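You operate a simulated robot arm through the tools that you are given. There is no shell and no other tool. Be economical: measure what you need, move in short steps, check, and stop when the job is done.

You run a simulated robot arm. Do the job below in one go: nothing can be reset, and whatever is moved stays where it is left.

Task
Fetch the white shaker and stand it on top of the blue soap bar.

The check looks at the end state, three seconds after you hand in, the way a careful person would. Anything else that was tipped, shoved, dropped, spilled or broken makes it a failure.

Robot
A 7-joint arm with a two-finger parallel gripper, fixed in place. Base frame: the origin is at the foot of the arm, x ahead of it, y to its left, z up; the work surface is at about z = 0. Readings come in m, rad, newtons and seconds.
With the tool pointing down near the work surface it reaches from about 0.24 to 0.62 m from the base axis. Its first joint turns from -1.152 to 1.152 rad. Payload 2.6 kg.
The tool frame sits at the grasp point between the pads (the TCP): z along the fingers, y along the line on which they close. The tips reach 0.03 m beyond it. Largest opening 0.094 m; finger width 0.028, thickness 0.01; the body of the gripper, 0.05 by 0.096 m, starts 0.055 m behind the TCP.
Orientation is that of the tool frame in the base frame, as a unit quaternion [x, y, z, w]. With the fingers straight down and closing along the base's y, the tool's x points along the base's -x, its y along +y and its z along -z.

Tools
- The arm moves only by the tool play_rows. Its argument "moves" is a list of rows, each an object of numbers (a shift or turn left out is 0, a gripper value left out holds the last): "tx", "ty", "tz": the shift along the base's x, y, z in m; "rx", "ry", "rz": the turn, a rotation vector about the base's x, y, z in degrees; "fingers": the finger opening in m, from 0 to 0.094. In form: [{"tx": .., "ty": .., "tz": .., "rx": .., "ry": .., "rz": .., "fingers": ..}, ...]. A call has 1 to 12 rows; each row shifts and turns the commanded pose from where the row before left it. Rows are played at 5 a second. More than 0.05 m and 0.15 rad between two rows, or a gripper value outside its range, and nothing of the call is played. A pose out of reach is approached as far as the arm can. The call stops where the force on the tool passes 40 N (or 10 N more than at its start, if that is more) or the arm is blocked; 0.2 s more then pass. Each finger travels about 0.072 m/s and halts on what it meets, pressing with about 25 N; the grip force reading is that of the motor and also rises with nothing between the fingers. The clock runs only during rows and for 0.2 s after the last one: add rows that do not move to give the fingers time. It gives the time, the measured TCP pose, the force on the tool (base axes), the opening and the grip force at its end, in the units of the frame above (readings bear some noise).
- Cameras (640 x 400 px; columns grow to the right, rows downward): "scene" is fixed at [0.044, 0.4414, 0.5762]; the picture's right is [-0.78, -0.63, 0.00], its down [-0.31, 0.38, -0.87] and it looks along [0.55, -0.68, -0.49] (base axes); focal length 355 px, centre (320, 200). "wrist" rides on the gripper at [0.076, 0.014, -0.102] in the tool frame; the picture's right is [-0.18, 0.98, 0.00], its down [-0.75, -0.14, -0.64] and it looks along [-0.63, -0.12, 0.77] (tool axes); focal length 243 px, centre (320, 200). There is no depth. A picture from a camera that has moved, and an enlarged one, comes with that camera's place and axes in the base frame and with its lens. The place of the scene camera against the robot may be out by one fixed shift of up to 0.018 m in any direction.
- grab_frame(camera): a new picture of that camera. The clock stands still meanwhile.
- enlarge(camera, box): a new picture of the part [left, top, right, bottom] of that camera's present view, enlarged. The clock stands still meanwhile.
- close_job(): hands the job in; it is judged then, once.

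Work in short steps. Places have to be worked out from the pictures, the camera data and where the tool is seen: move nearer, look again, correct. Check each grasp and each placing, and mend what went wrong. You have 90 turns and 38 pictures in all, those below and enlarged ones among them. Open the gripper and draw the arm clear of the work before you hand the job in, unless the task says otherwise; then end with one line.

The tools are called after ">>>" as name(argument=value, ...) on one line, values as JSON. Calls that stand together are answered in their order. play_rows: Moves the arm, as the interface text tells. Its arguments: {"type":"object","properties":{"moves":{"type":"array"}},"required":["moves"]} The other tools are called the same way: grab_frame (camera) takes a picture; enlarge (camera, box) takes an enlarged picture of a part of a camera's view; close_job () hands the job in.

At the start:

```text
time_s: 0.0
eef_pos: [0.3983, 0.041, 0.2936]
tcp_rot: [0.0, 1.0, 0.0, 0.0]
ft_force: [0.2, -0.5, -0.5]
grip_width: 0.0941
grip_force: 0.1
```

scene: 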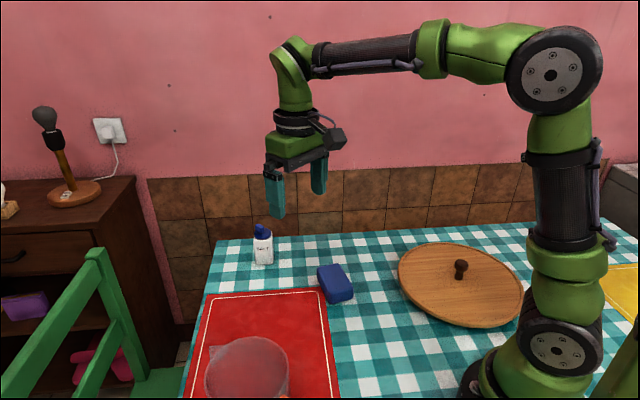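
wrist: 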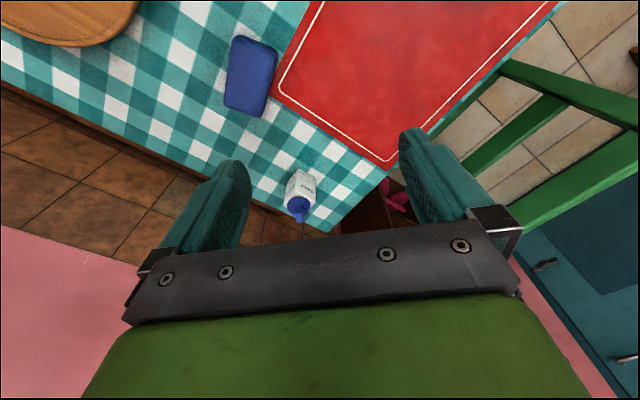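

The shaker looks to be near (0.58, -0.025) and the soap near (0.39, -0.055). I'll enlarge both to refine the positions.

>>> enlarge(camera="wrist", box=[200, 20, 360, 240])

>>> enlarge(camera="scene", box=[230, 210, 370, 310])

```text
1.82 times, centred on (280, 130) of wrist
camera zoom: at [0.3212, 0.0561, 0.3966], right [0.18, 0.98, 0.0], down [0.75, -0.14, 0.64], along [0.63, -0.12, -0.77], focal length 441 px, centre (393, 327)
```

zoom: 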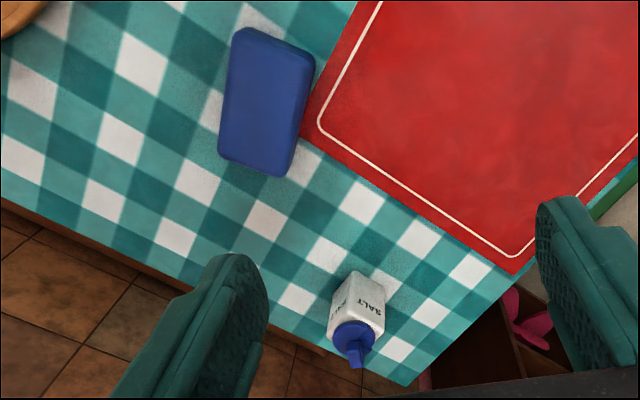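

```text
4.00 times, centred on (300, 260) of scene
camera zoom: at [0.044, 0.4414, 0.5762], right [-0.78, -0.63, 0.0], down [-0.31, 0.38, -0.87], along [0.55, -0.68, -0.49], focal length 1419 px, centre (400, -40)
```

zoom: 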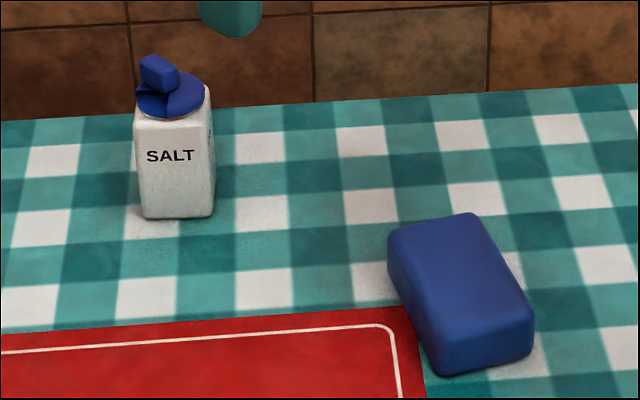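

The shaker is about 0.1 m tall and square-bodied, with its lid flipped up. I'll move closer and lower to measure its yaw and position.

>>> play_rows(moves=[{"tx": 0.03, "ty": -0.02, "tz": -0.02}, {"tx": 0.03, "ty": -0.02, "tz": -0.03}, {"tx": 0.01, "ty": -0.02, "tz": -0.03}, {}])

>>> grab_frame(camera="wrist")

>>> enlarge(camera="wrist", box=[260, 100, 400, 240])

```text
time_s: 1.0
eef_pos: [0.4702, -0.0201, 0.2131]
tcp_rot: [0.0, 1.0, 0.001, 0.001]
ft_force: [0.4, 0.5, 0.5]
grip_width: 0.094
grip_force: 0.0
```

```text
33 pictures are left
camera wrist: at [0.3929, -0.0058, 0.3157], right [0.18, 0.98, 0.0], down [0.75, -0.14, 0.64], along [0.63, -0.12, -0.77], focal length 243 px, centre (320, 200)
```

wrist: 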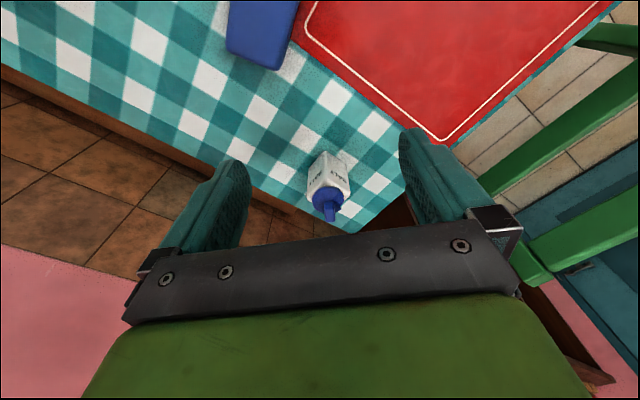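

```text
2.86 times, centred on (330, 170) of wrist
camera zoom: at [0.3929, -0.0058, 0.3157], right [0.18, 0.98, 0.0], down [0.75, -0.14, 0.64], along [0.63, -0.12, -0.77], focal length 693 px, centre (291, 286)
```

zoom: 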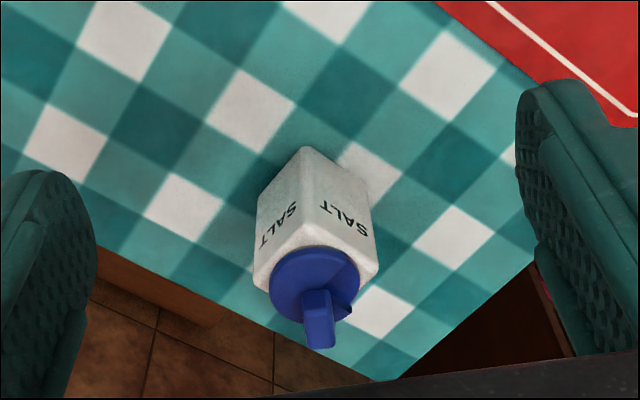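

Base corners put the shaker centre at about (0.590, -0.032), with faces at about 41°/-49° and roughly 0.041 m wide. It is about 0.11 m tall. I'll turn the gripper -49° while moving above it, keeping the tips clear.

>>> play_rows(moves=[{"tx": 0.02, "ty": -0.002, "rz": -8.2}, {"tx": 0.02, "ty": -0.002, "rz": -8.2}, {"tx": 0.02, "ty": -0.002, "rz": -8.2}, {"tx": 0.02, "ty": -0.002, "rz": -8.2}, {"tx": 0.02, "ty": -0.002, "rz": -8.2}, {"tx": 0.02, "ty": -0.002, "rz": -8.0}, {}, {}])

>>> grab_frame(camera="wrist")

>>> grab_frame(camera="scene")

```text
time_s: 2.8
eef_pos: [0.5869, -0.0308, 0.2131]
tcp_rot: [0.416, 0.909, -0.001, 0.001]
ft_force: [-0.1, 0.6, -0.7]
grip_width: 0.0939
grip_force: 0.1
```

```text
31 pictures are left
camera wrist: at [0.5472, 0.0362, 0.316], right [0.86, 0.5, 0.0], down [0.39, -0.66, 0.64], along [0.32, -0.55, -0.77], focal length 243 px, centre (320, 200)
```

wrist: 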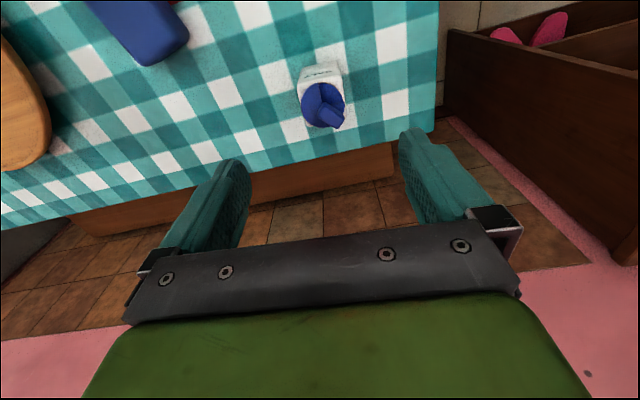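

```text
30 pictures are left
```

scene: 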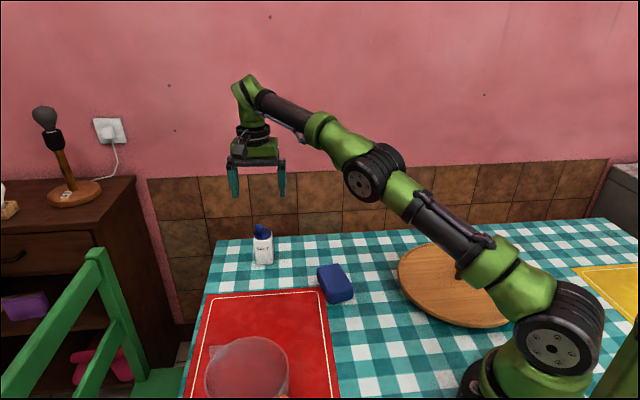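

The arm reached the hover pose. I'll enlarge this view to re-measure the shaker from the new angle.

>>> enlarge(camera="wrist", box=[260, 40, 380, 140])

>>> enlarge(camera="wrist", box=[60, 0, 220, 100])

```text
4.00 times, centred on (320, 90) of wrist
camera zoom: at [0.5472, 0.0362, 0.316], right [0.86, 0.5, 0.0], down [0.39, -0.66, 0.64], along [0.32, -0.55, -0.77], focal length 970 px, centre (320, 640)
```

zoom: 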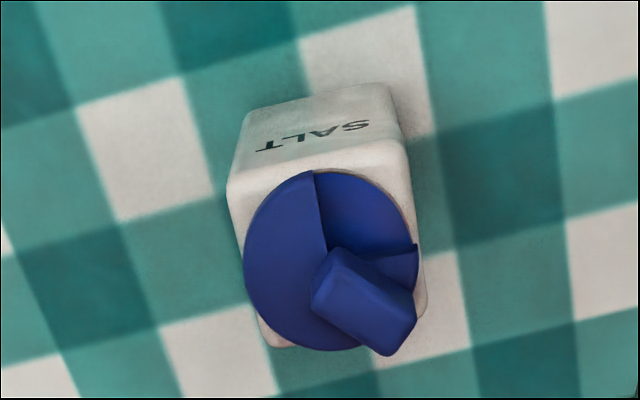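

```text
4.00 times, centred on (140, 50) of wrist
camera zoom: at [0.5472, 0.0362, 0.316], right [0.86, 0.5, 0.0], down [0.39, -0.66, 0.64], along [0.32, -0.55, -0.77], focal length 970 px, centre (1040, 800)
```

zoom: 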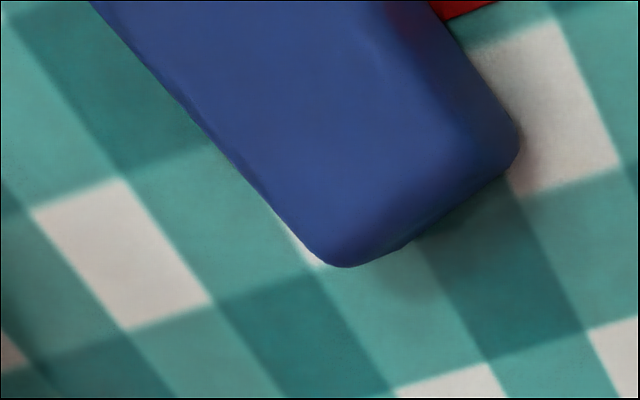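

Second view agrees: centre (0.590, -0.032), yaw about 40°. I'll descend partway, tips still about at lid height, and check alignment.

>>> play_rows(moves=[{"tx": 0.002, "ty": -0.001, "tz": -0.03}, {"tz": -0.03}, {"tz": -0.013}, {}])

>>> grab_frame(camera="wrist")

>>> enlarge(camera="scene", box=[200, 170, 340, 280])

```text
time_s: 3.8
eef_pos: [0.5894, -0.0322, 0.1397]
tcp_rot: [0.415, 0.91, 0.001, 0.0]
ft_force: [-0.7, 0.0, -0.2]
grip_width: 0.094
grip_force: 0.1
```

```text
27 pictures are left
camera wrist: at [0.5495, 0.035, 0.2434], right [0.86, 0.51, 0.0], down [0.39, -0.66, 0.64], along [0.32, -0.55, -0.77], focal length 243 px, centre (320, 200)
```

wrist: 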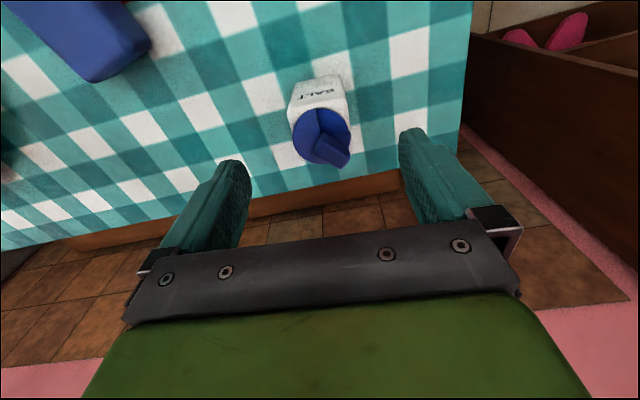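

```text
3.64 times, centred on (270, 225) of scene
camera zoom: at [0.044, 0.4414, 0.5762], right [-0.78, -0.63, 0.0], down [-0.31, 0.38, -0.87], along [0.55, -0.68, -0.49], focal length 1290 px, centre (502, 109)
```

zoom: 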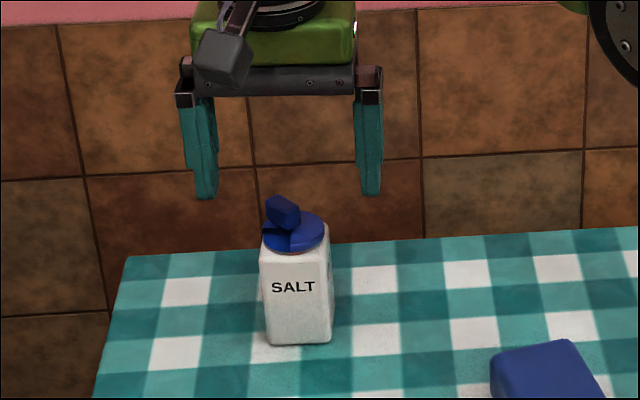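

The fingers straddle the shaker and its lid top is about at tip height (~0.11). I'll descend to z≈0.067, keeping the palm clear of the lid.

>>> play_rows(moves=[{"tz": -0.02}, {"tz": -0.02}, {"tz": -0.02}, {"tz": -0.012}, {}])

>>> enlarge(camera="scene", box=[200, 190, 340, 290])

```text
time_s: 5.0
eef_pos: [0.5898, -0.0317, 0.0683]
tcp_rot: [0.414, 0.91, 0.0, 0.0]
ft_force: [-0.3, -0.1, -0.4]
grip_width: 0.094
grip_force: 0.0
```

```text
4.00 times, centred on (270, 240) of scene
camera zoom: at [0.044, 0.4414, 0.5762], right [-0.78, -0.63, 0.0], down [-0.31, 0.38, -0.87], along [0.55, -0.68, -0.49], focal length 1419 px, centre (520, 40)
```

zoom: 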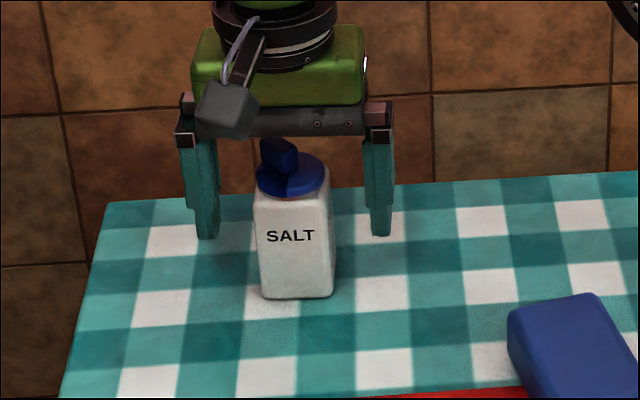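

The shaker is centred between the fingers, with the tips about midway up the body. Closing.

>>> play_rows(moves=[{"fingers": 0.07}, {"fingers": 0.056}, {"fingers": 0.048}, {"fingers": 0.044}, {"fingers": 0.038}, {"fingers": 0.03}, {"fingers": 0.03}])

>>> grab_frame(camera="wrist")

```text
time_s: 6.6
eef_pos: [0.5887, -0.0301, 0.0678]
tcp_rot: [0.415, 0.91, 0.0, 0.0]
ft_force: [0.6, 0.2, 1.2]
grip_width: 0.0483
grip_force: 25.2
```

```text
24 pictures are left
camera wrist: at [0.5496, 0.0357, 0.1709], right [0.86, 0.51, 0.0], down [0.39, -0.66, 0.64], along [0.32, -0.55, -0.77], focal length 243 px, centre (320, 200)
```

wrist: 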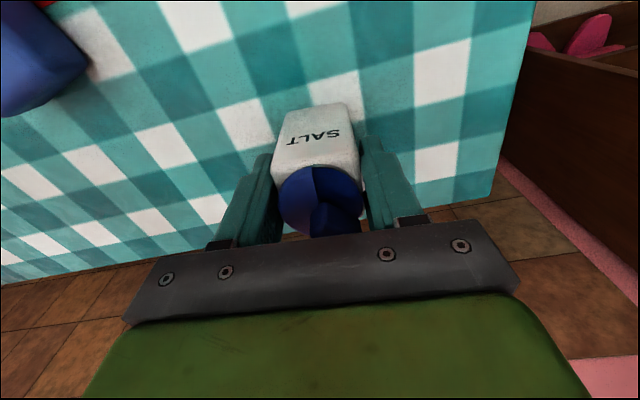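

Gripped at 0.048 m with about 25 N. Lifting straight up and checking.

>>> play_rows(moves=[{"tz": 0.01}, {"tz": 0.02}, {"tz": 0.03}, {"tz": 0.03}, {"tz": 0.02}, {}])

>>> grab_frame(camera="scene")

>>> enlarge(camera="scene", box=[200, 120, 360, 310])

```text
time_s: 8.0
eef_pos: [0.5888, -0.0319, 0.1783]
tcp_rot: [0.415, 0.91, 0.0, 0.0]
ft_force: [-0.3, -0.4, -0.7]
grip_width: 0.0298
grip_force: 0.1
```

```text
23 pictures are left
```

scene: 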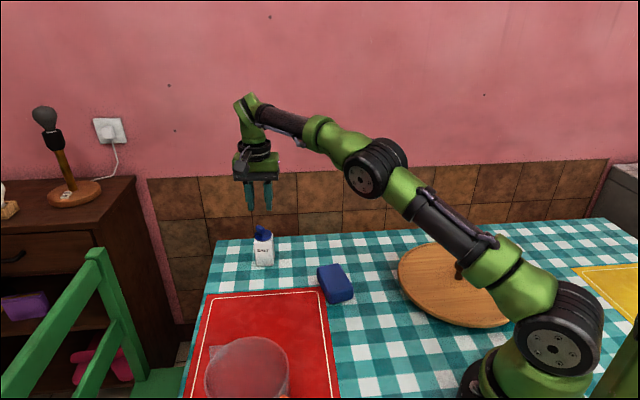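

```text
2.11 times, centred on (280, 215) of scene
camera zoom: at [0.044, 0.4414, 0.5762], right [-0.78, -0.63, 0.0], down [-0.31, 0.38, -0.87], along [0.55, -0.68, -0.49], focal length 747 px, centre (404, 168)
```

zoom: 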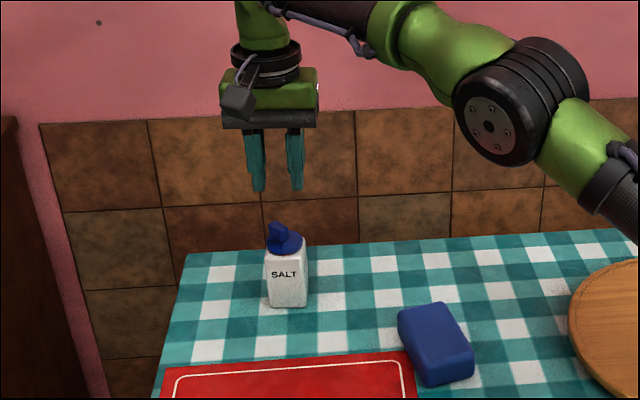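

The grip slipped: the fingers came up empty at 0.030, though the shaker is still upright. I'll open and re-measure it before trying again.

>>> play_rows(moves=[{"fingers": 0.094}, {"fingers": 0.094}, {"fingers": 0.094}, {"tz": 0.02}, {"tz": 0.01}, {}])

>>> enlarge(camera="wrist", box=[260, 40, 380, 140])

>>> enlarge(camera="scene", box=[230, 215, 300, 275])

```text
time_s: 9.4
eef_pos: [0.5891, -0.0301, 0.2087]
tcp_rot: [0.415, 0.91, 0.0, 0.0]
ft_force: [0.3, 0.0, 0.2]
grip_width: 0.0939
grip_force: 0.1
```

```text
4.00 times, centred on (320, 90) of wrist
camera zoom: at [0.5498, 0.0362, 0.3117], right [0.86, 0.51, 0.0], down [0.39, -0.66, 0.64], along [0.32, -0.55, -0.77], focal length 970 px, centre (320, 640)
```

zoom: 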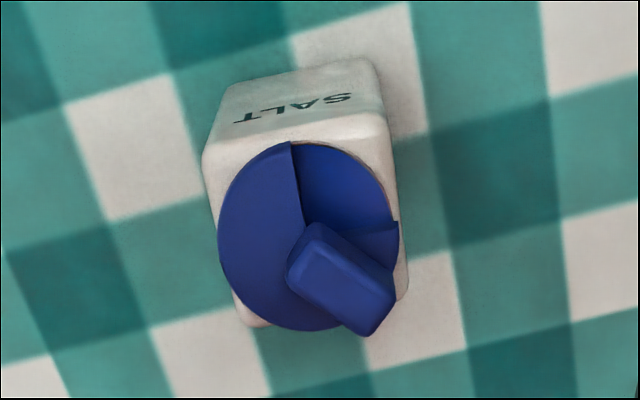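

```text
6.67 times, centred on (265, 245) of scene
camera zoom: at [0.044, 0.4414, 0.5762], right [-0.78, -0.63, 0.0], down [-0.31, 0.38, -0.87], along [0.55, -0.68, -0.49], focal length 2365 px, centre (687, -100)
```

zoom: 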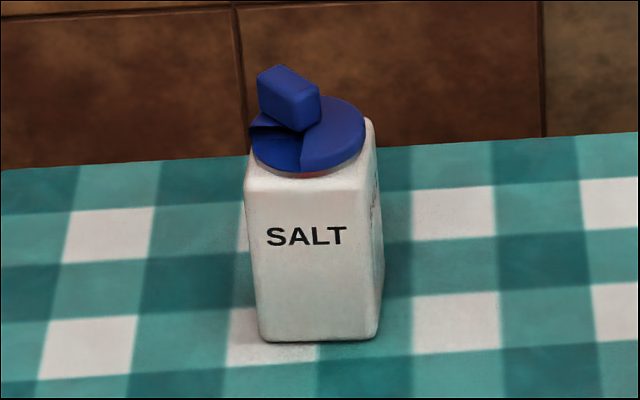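

The shaker shifted about 5 mm toward the robot; its centre is now about (0.583, -0.027) with yaw unchanged at 41°. I'll re-centre, descend slightly lower than before, and squeeze with the fingers commanded fully closed.

>>> play_rows(moves=[{"tx": -0.0065, "ty": 0.005}, {"tz": -0.03}, {"tz": -0.03}, {"tz": -0.03}, {"tz": -0.03}, {"tz": -0.015}, {"tz": -0.01}, {}])

>>> enlarge(camera="scene", box=[220, 190, 320, 280])

>>> enlarge(camera="wrist", box=[200, 70, 440, 260])

```text
time_s: 11.2
eef_pos: [0.5844, -0.0276, 0.0622]
tcp_rot: [0.415, 0.91, 0.0, -0.001]
ft_force: [0.8, 0.4, 0.7]
grip_width: 0.0941
grip_force: 0.1
```

```text
4.44 times, centred on (270, 235) of scene
camera zoom: at [0.044, 0.4414, 0.5762], right [-0.78, -0.63, 0.0], down [-0.31, 0.38, -0.87], along [0.55, -0.68, -0.49], focal length 1577 px, centre (542, 44)
```

zoom: 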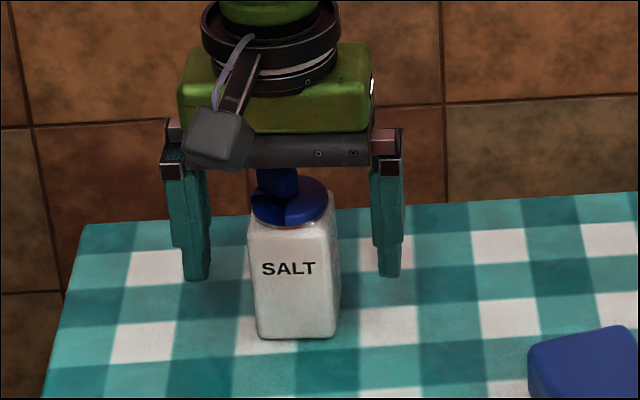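

```text
2.11 times, centred on (320, 165) of wrist
camera zoom: at [0.5439, 0.0405, 0.1657], right [0.86, 0.51, 0.0], down [0.39, -0.66, 0.64], along [0.32, -0.55, -0.77], focal length 511 px, centre (320, 274)
```

zoom: 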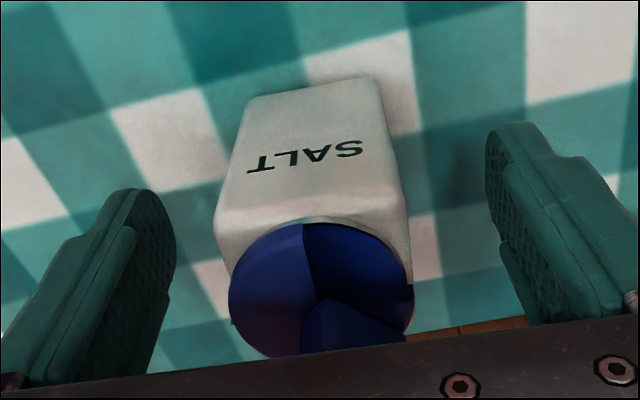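

The shaker now looks centred both ways and aligned with the pads. Closing fully and then lifting only 5 mm to see whether it holds.

>>> play_rows(moves=[{"fingers": 0.07}, {"fingers": 0.056}, {"fingers": 0.05}, {"fingers": 0.046}, {"fingers": 0.03}, {"fingers": 0.0}, {"fingers": 0.0}, {}, {}])

>>> play_rows(moves=[{"tz": 0.002}, {"tz": 0.003}, {}, {}])

```text
time_s: 13.2
eef_pos: [0.5831, -0.0265, 0.0621]
tcp_rot: [0.415, 0.91, 0.0, 0.0]
ft_force: [0.1, -0.2, 0.3]
grip_width: 0.048
grip_force: 25.5
```

```text
time_s: 14.2
eef_pos: [0.5843, -0.0268, 0.0679]
tcp_rot: [0.414, 0.91, -0.001, 0.0]
ft_force: [0.7, 0.1, -1.7]
grip_width: 0.0482
grip_force: 24.9
```

The tool force now shows about -1.7 N in z, so it may be carrying the weight. I'll lift another centimetre slowly and look.

>>> play_rows(moves=[{"tz": 0.004}, {"tz": 0.004}, {"tz": 0.004}, {}])

>>> enlarge(camera="scene", box=[220, 190, 320, 280])

```text
time_s: 15.2
eef_pos: [0.5834, -0.0276, 0.0813]
tcp_rot: [0.415, 0.91, 0.0, 0.0]
ft_force: [-0.4, 0.3, -2.1]
grip_width: 0.0482
grip_force: 25.0
```

```text
4.44 times, centred on (270, 235) of scene
camera zoom: at [0.044, 0.4414, 0.5762], right [-0.78, -0.63, 0.0], down [-0.31, 0.38, -0.87], along [0.55, -0.68, -0.49], focal length 1577 px, centre (542, 44)
```

zoom: 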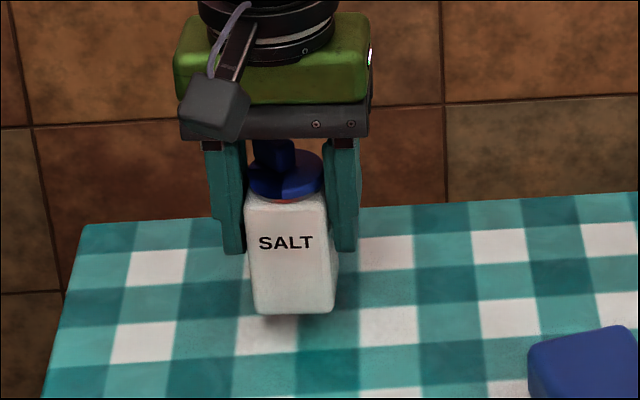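

It is held and off the table. Lifting slowly to z≈0.125 and checking for slip.

>>> play_rows(moves=[{"tz": 0.006}, {"tz": 0.008}, {"tz": 0.008}, {"tz": 0.008}, {"tz": 0.008}, {"tz": 0.006}, {}, {}])

>>> enlarge(camera="scene", box=[220, 160, 360, 310])

>>> grab_frame(camera="wrist")

```text
time_s: 17.0
eef_pos: [0.5832, -0.0268, 0.1251]
tcp_rot: [0.415, 0.91, 0.0, 0.0]
ft_force: [0.2, -0.8, -1.2]
grip_width: 0.0483
grip_force: 24.6
```

```text
2.67 times, centred on (290, 235) of scene
camera zoom: at [0.044, 0.4414, 0.5762], right [-0.78, -0.63, 0.0], down [-0.31, 0.38, -0.87], along [0.55, -0.68, -0.49], focal length 946 px, centre (400, 107)
```

zoom: 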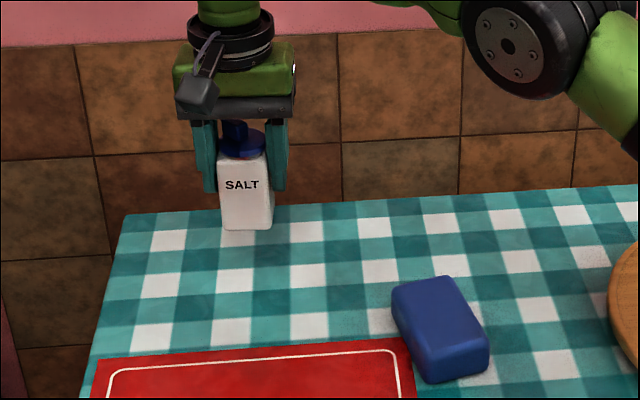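

```text
15 pictures are left
camera wrist: at [0.5438, 0.0405, 0.2271], right [0.86, 0.51, 0.0], down [0.39, -0.66, 0.64], along [0.32, -0.55, -0.77], focal length 243 px, centre (320, 200)
```

wrist: 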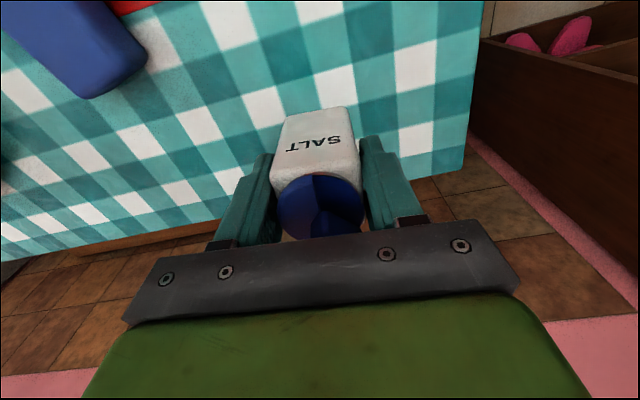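

It's held firmly with no slip. I'll carry it slowly toward the soap, turning +19° to align with it, and stop short to measure the soap.

>>> play_rows(moves=[{"tx": -0.004}, {"tx": -0.009, "rz": 1}, {"tx": -0.012, "ty": -0.001, "rz": 2}, {"tx": -0.012, "ty": -0.001, "rz": 2.5}, {"tx": -0.012, "ty": -0.001, "rz": 2.5}, {"tx": -0.012, "ty": -0.001, "rz": 2.5}, {"tx": -0.012, "ty": -0.001, "rz": 2.5}, {"tx": -0.012, "ty": -0.001, "rz": 2.5}, {"tx": -0.012, "ty": -0.001, "rz": 2}, {"tx": -0.009, "rz": 1.5}, {"tx": -0.004}, {}])

>>> grab_frame(camera="wrist")

```text
time_s: 19.6
eef_pos: [0.4744, -0.0339, 0.1255]
tcp_rot: [0.259, 0.966, 0.0, 0.0]
ft_force: [-0.5, 0.8, -2.6]
grip_width: 0.048
grip_force: 24.7
```

```text
14 pictures are left
camera wrist: at [0.4145, 0.0181, 0.2281], right [0.65, 0.76, 0.0], down [0.58, -0.5, 0.64], along [0.49, -0.42, -0.77], focal length 243 px, centre (320, 200)
```

wrist: 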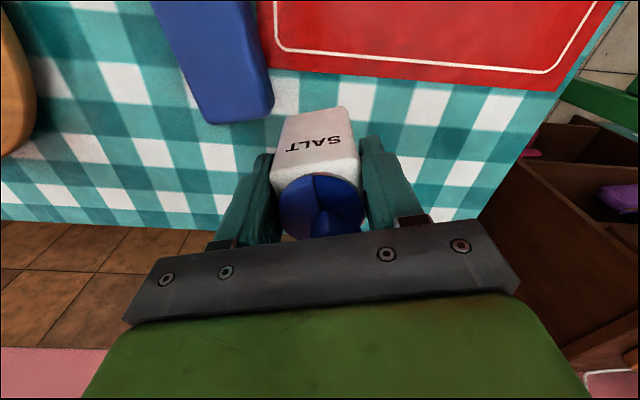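

Soap: axes at about -30°/60°, far end midpoint at (0.428, -0.081), so its centre is about (0.390, -0.0575), matching the earlier estimate. Moving the shaker slowly over it.

>>> play_rows(moves=[{"tx": -0.004, "ty": -0.001}, {"tx": -0.009, "ty": -0.0025}, {"tx": -0.012, "ty": -0.0035}, {"tx": -0.012, "ty": -0.0035}, {"tx": -0.012, "ty": -0.0035}, {"tx": -0.012, "ty": -0.0035}, {"tx": -0.011, "ty": -0.003}, {"tx": -0.008, "ty": -0.002}, {"tx": -0.004, "ty": -0.001}, {}, {}])

>>> grab_frame(camera="wrist")

>>> enlarge(camera="scene", box=[270, 190, 400, 310])

```text
time_s: 22.0
eef_pos: [0.3898, -0.0577, 0.1244]
tcp_rot: [0.259, 0.966, 0.0, 0.0]
ft_force: [-0.3, -0.7, -1.5]
grip_width: 0.048
grip_force: 24.6
```

```text
13 pictures are left
camera wrist: at [0.3299, -0.0062, 0.2273], right [0.65, 0.76, 0.0], down [0.58, -0.5, 0.64], along [0.49, -0.42, -0.77], focal length 243 px, centre (320, 200)
```

wrist: 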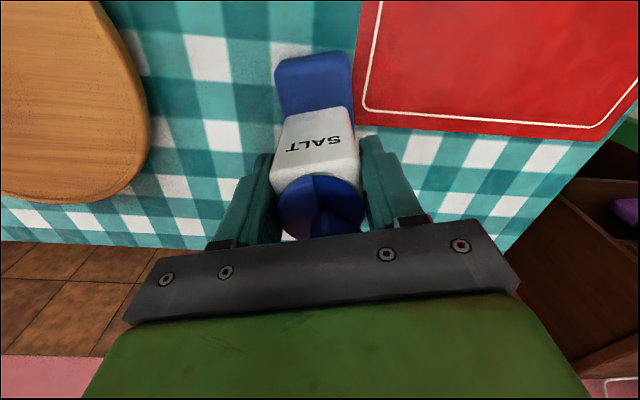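

```text
3.33 times, centred on (335, 250) of scene
camera zoom: at [0.044, 0.4414, 0.5762], right [-0.78, -0.63, 0.0], down [-0.31, 0.38, -0.87], along [0.55, -0.68, -0.49], focal length 1182 px, centre (270, 33)
```

zoom: 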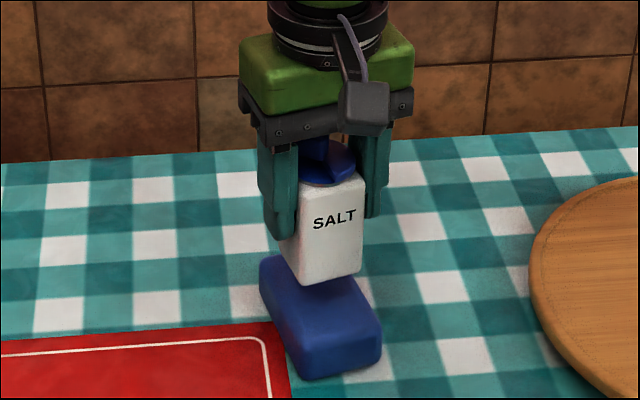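

Near-end check also gives the soap centre within 2 mm of the TCP. I'll lower to just above expected contact (TCP ≈0.092), then inch down.

>>> play_rows(moves=[{"tz": -0.005}, {"tz": -0.007}, {"tz": -0.007}, {"tz": -0.005}, {"tz": -0.002}, {}])

>>> enlarge(camera="scene", box=[290, 210, 380, 310])

```text
time_s: 23.4
eef_pos: [0.3895, -0.0583, 0.0987]
tcp_rot: [0.26, 0.966, 0.001, 0.002]
ft_force: [-5.0, 0.4, 16.3]
grip_width: 0.048
grip_force: 25.0
```

```text
4.00 times, centred on (335, 260) of scene
camera zoom: at [0.0439, 0.4414, 0.5762], right [-0.78, -0.63, 0.0], down [-0.31, 0.38, -0.87], along [0.55, -0.68, -0.49], focal length 1419 px, centre (260, -40)
```

zoom: 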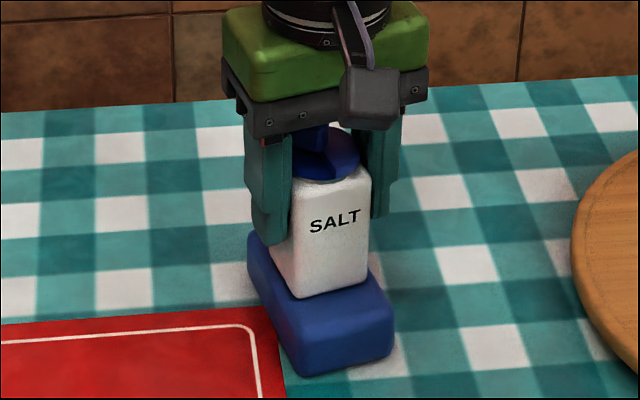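

Contact already, about 16 N down, so the soap is a bit taller than I judged. I'll ease up a little before releasing.

>>> play_rows(moves=[{"tz": 0.001}, {}])

```text
time_s: 24.0
eef_pos: [0.3891, -0.0565, 0.0995]
tcp_rot: [0.259, 0.966, 0.0, 0.001]
ft_force: [1.3, -0.2, 4.0]
grip_width: 0.0479
grip_force: 24.3
```

The load is down to 4 N. I'll take one last wrist check of the shaker's seating on the soap before letting go.

>>> enlarge(camera="wrist", box=[220, 20, 420, 240])

```text
1.82 times, centred on (320, 130) of wrist
camera zoom: at [0.3301, -0.006, 0.202], right [0.65, 0.76, 0.0], down [0.58, -0.5, 0.64], along [0.49, -0.42, -0.77], focal length 441 px, centre (320, 327)
```

zoom: 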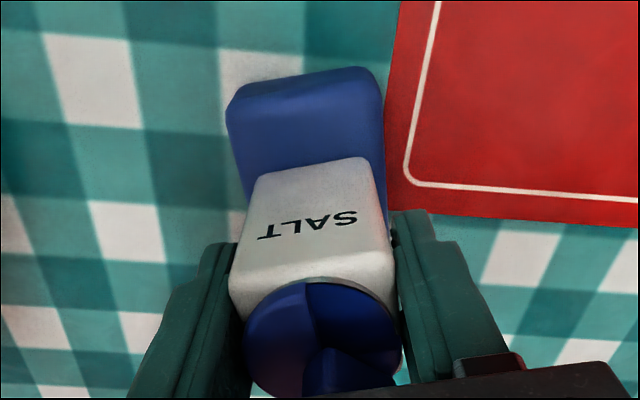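

Seating is good: about 25 mm of soap in front, small even side margins, aligned. Relieving slightly and opening gradually.

>>> play_rows(moves=[{"tz": 0.0003}, {"fingers": 0.046}, {"fingers": 0.05}, {"fingers": 0.056}, {"fingers": 0.066}, {"fingers": 0.08}, {"fingers": 0.094}, {}, {}])

>>> enlarge(camera="scene", box=[290, 200, 390, 310])

>>> grab_frame(camera="wrist")

```text
time_s: 26.0
eef_pos: [0.3896, -0.0574, 0.1009]
tcp_rot: [0.259, 0.966, 0.0, 0.0]
ft_force: [0.5, -1.2, -0.3]
grip_width: 0.0942
grip_force: 0.1
```

```text
3.64 times, centred on (340, 255) of scene
camera zoom: at [0.044, 0.4414, 0.5762], right [-0.78, -0.63, 0.0], down [-0.31, 0.38, -0.87], along [0.55, -0.68, -0.49], focal length 1290 px, centre (247, 0)
```

zoom: 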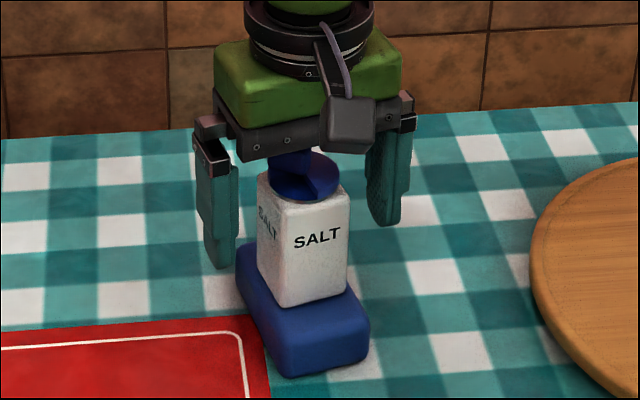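

```text
8 pictures are left
camera wrist: at [0.3299, -0.0061, 0.2025], right [0.65, 0.76, 0.0], down [0.58, -0.5, 0.64], along [0.49, -0.42, -0.77], focal length 243 px, centre (320, 200)
```

wrist: 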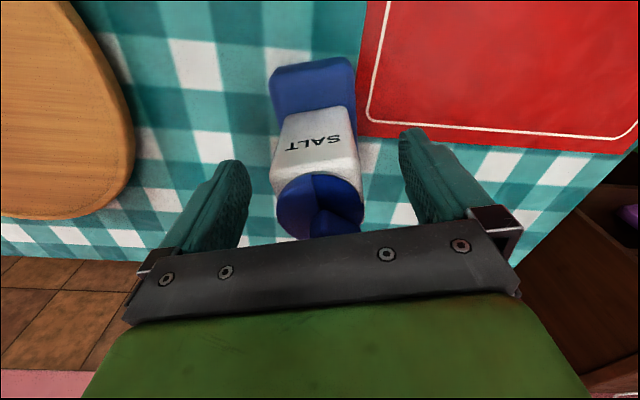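

The shaker stands upright on the soap with the fingers fully open and clear. Retreating straight up, then back.

>>> play_rows(moves=[{"tz": 0.01}, {"tz": 0.02}, {"tz": 0.03}, {"tz": 0.03}, {"tz": 0.03}, {"tz": 0.03}, {"tz": 0.03}, {"ty": 0.03}, {"ty": 0.04}, {"ty": 0.03}, {}, {}])

>>> grab_frame(camera="scene")

>>> enlarge(camera="scene", box=[290, 200, 390, 310])

```text
time_s: 28.6
eef_pos: [0.3902, 0.0443, 0.28]
tcp_rot: [0.259, 0.966, -0.001, 0.0]
ft_force: [-0.5, -0.4, 0.3]
grip_width: 0.0944
grip_force: 0.1
```

```text
7 pictures are left
```

scene: 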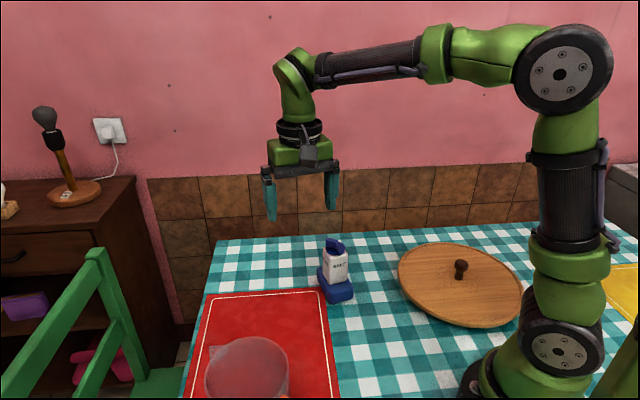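

```text
3.64 times, centred on (340, 255) of scene
camera zoom: at [0.044, 0.4414, 0.5762], right [-0.78, -0.63, 0.0], down [-0.31, 0.38, -0.87], along [0.55, -0.68, -0.49], focal length 1290 px, centre (247, 0)
```

zoom: 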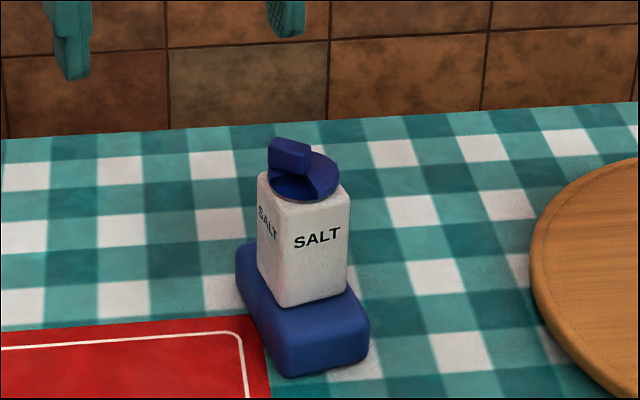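

The shaker is stable and upright on the soap, the arm is clear, and nothing else looks disturbed. Handing in.

>>> close_job()

```text
The job is handed in.
```

The white shaker is standing upright on the blue soap bar, with the gripper open and the arm clear; my first grip slipped and nudged the shaker about 5 mm, but it stayed upright and nothing else looked disturbed.
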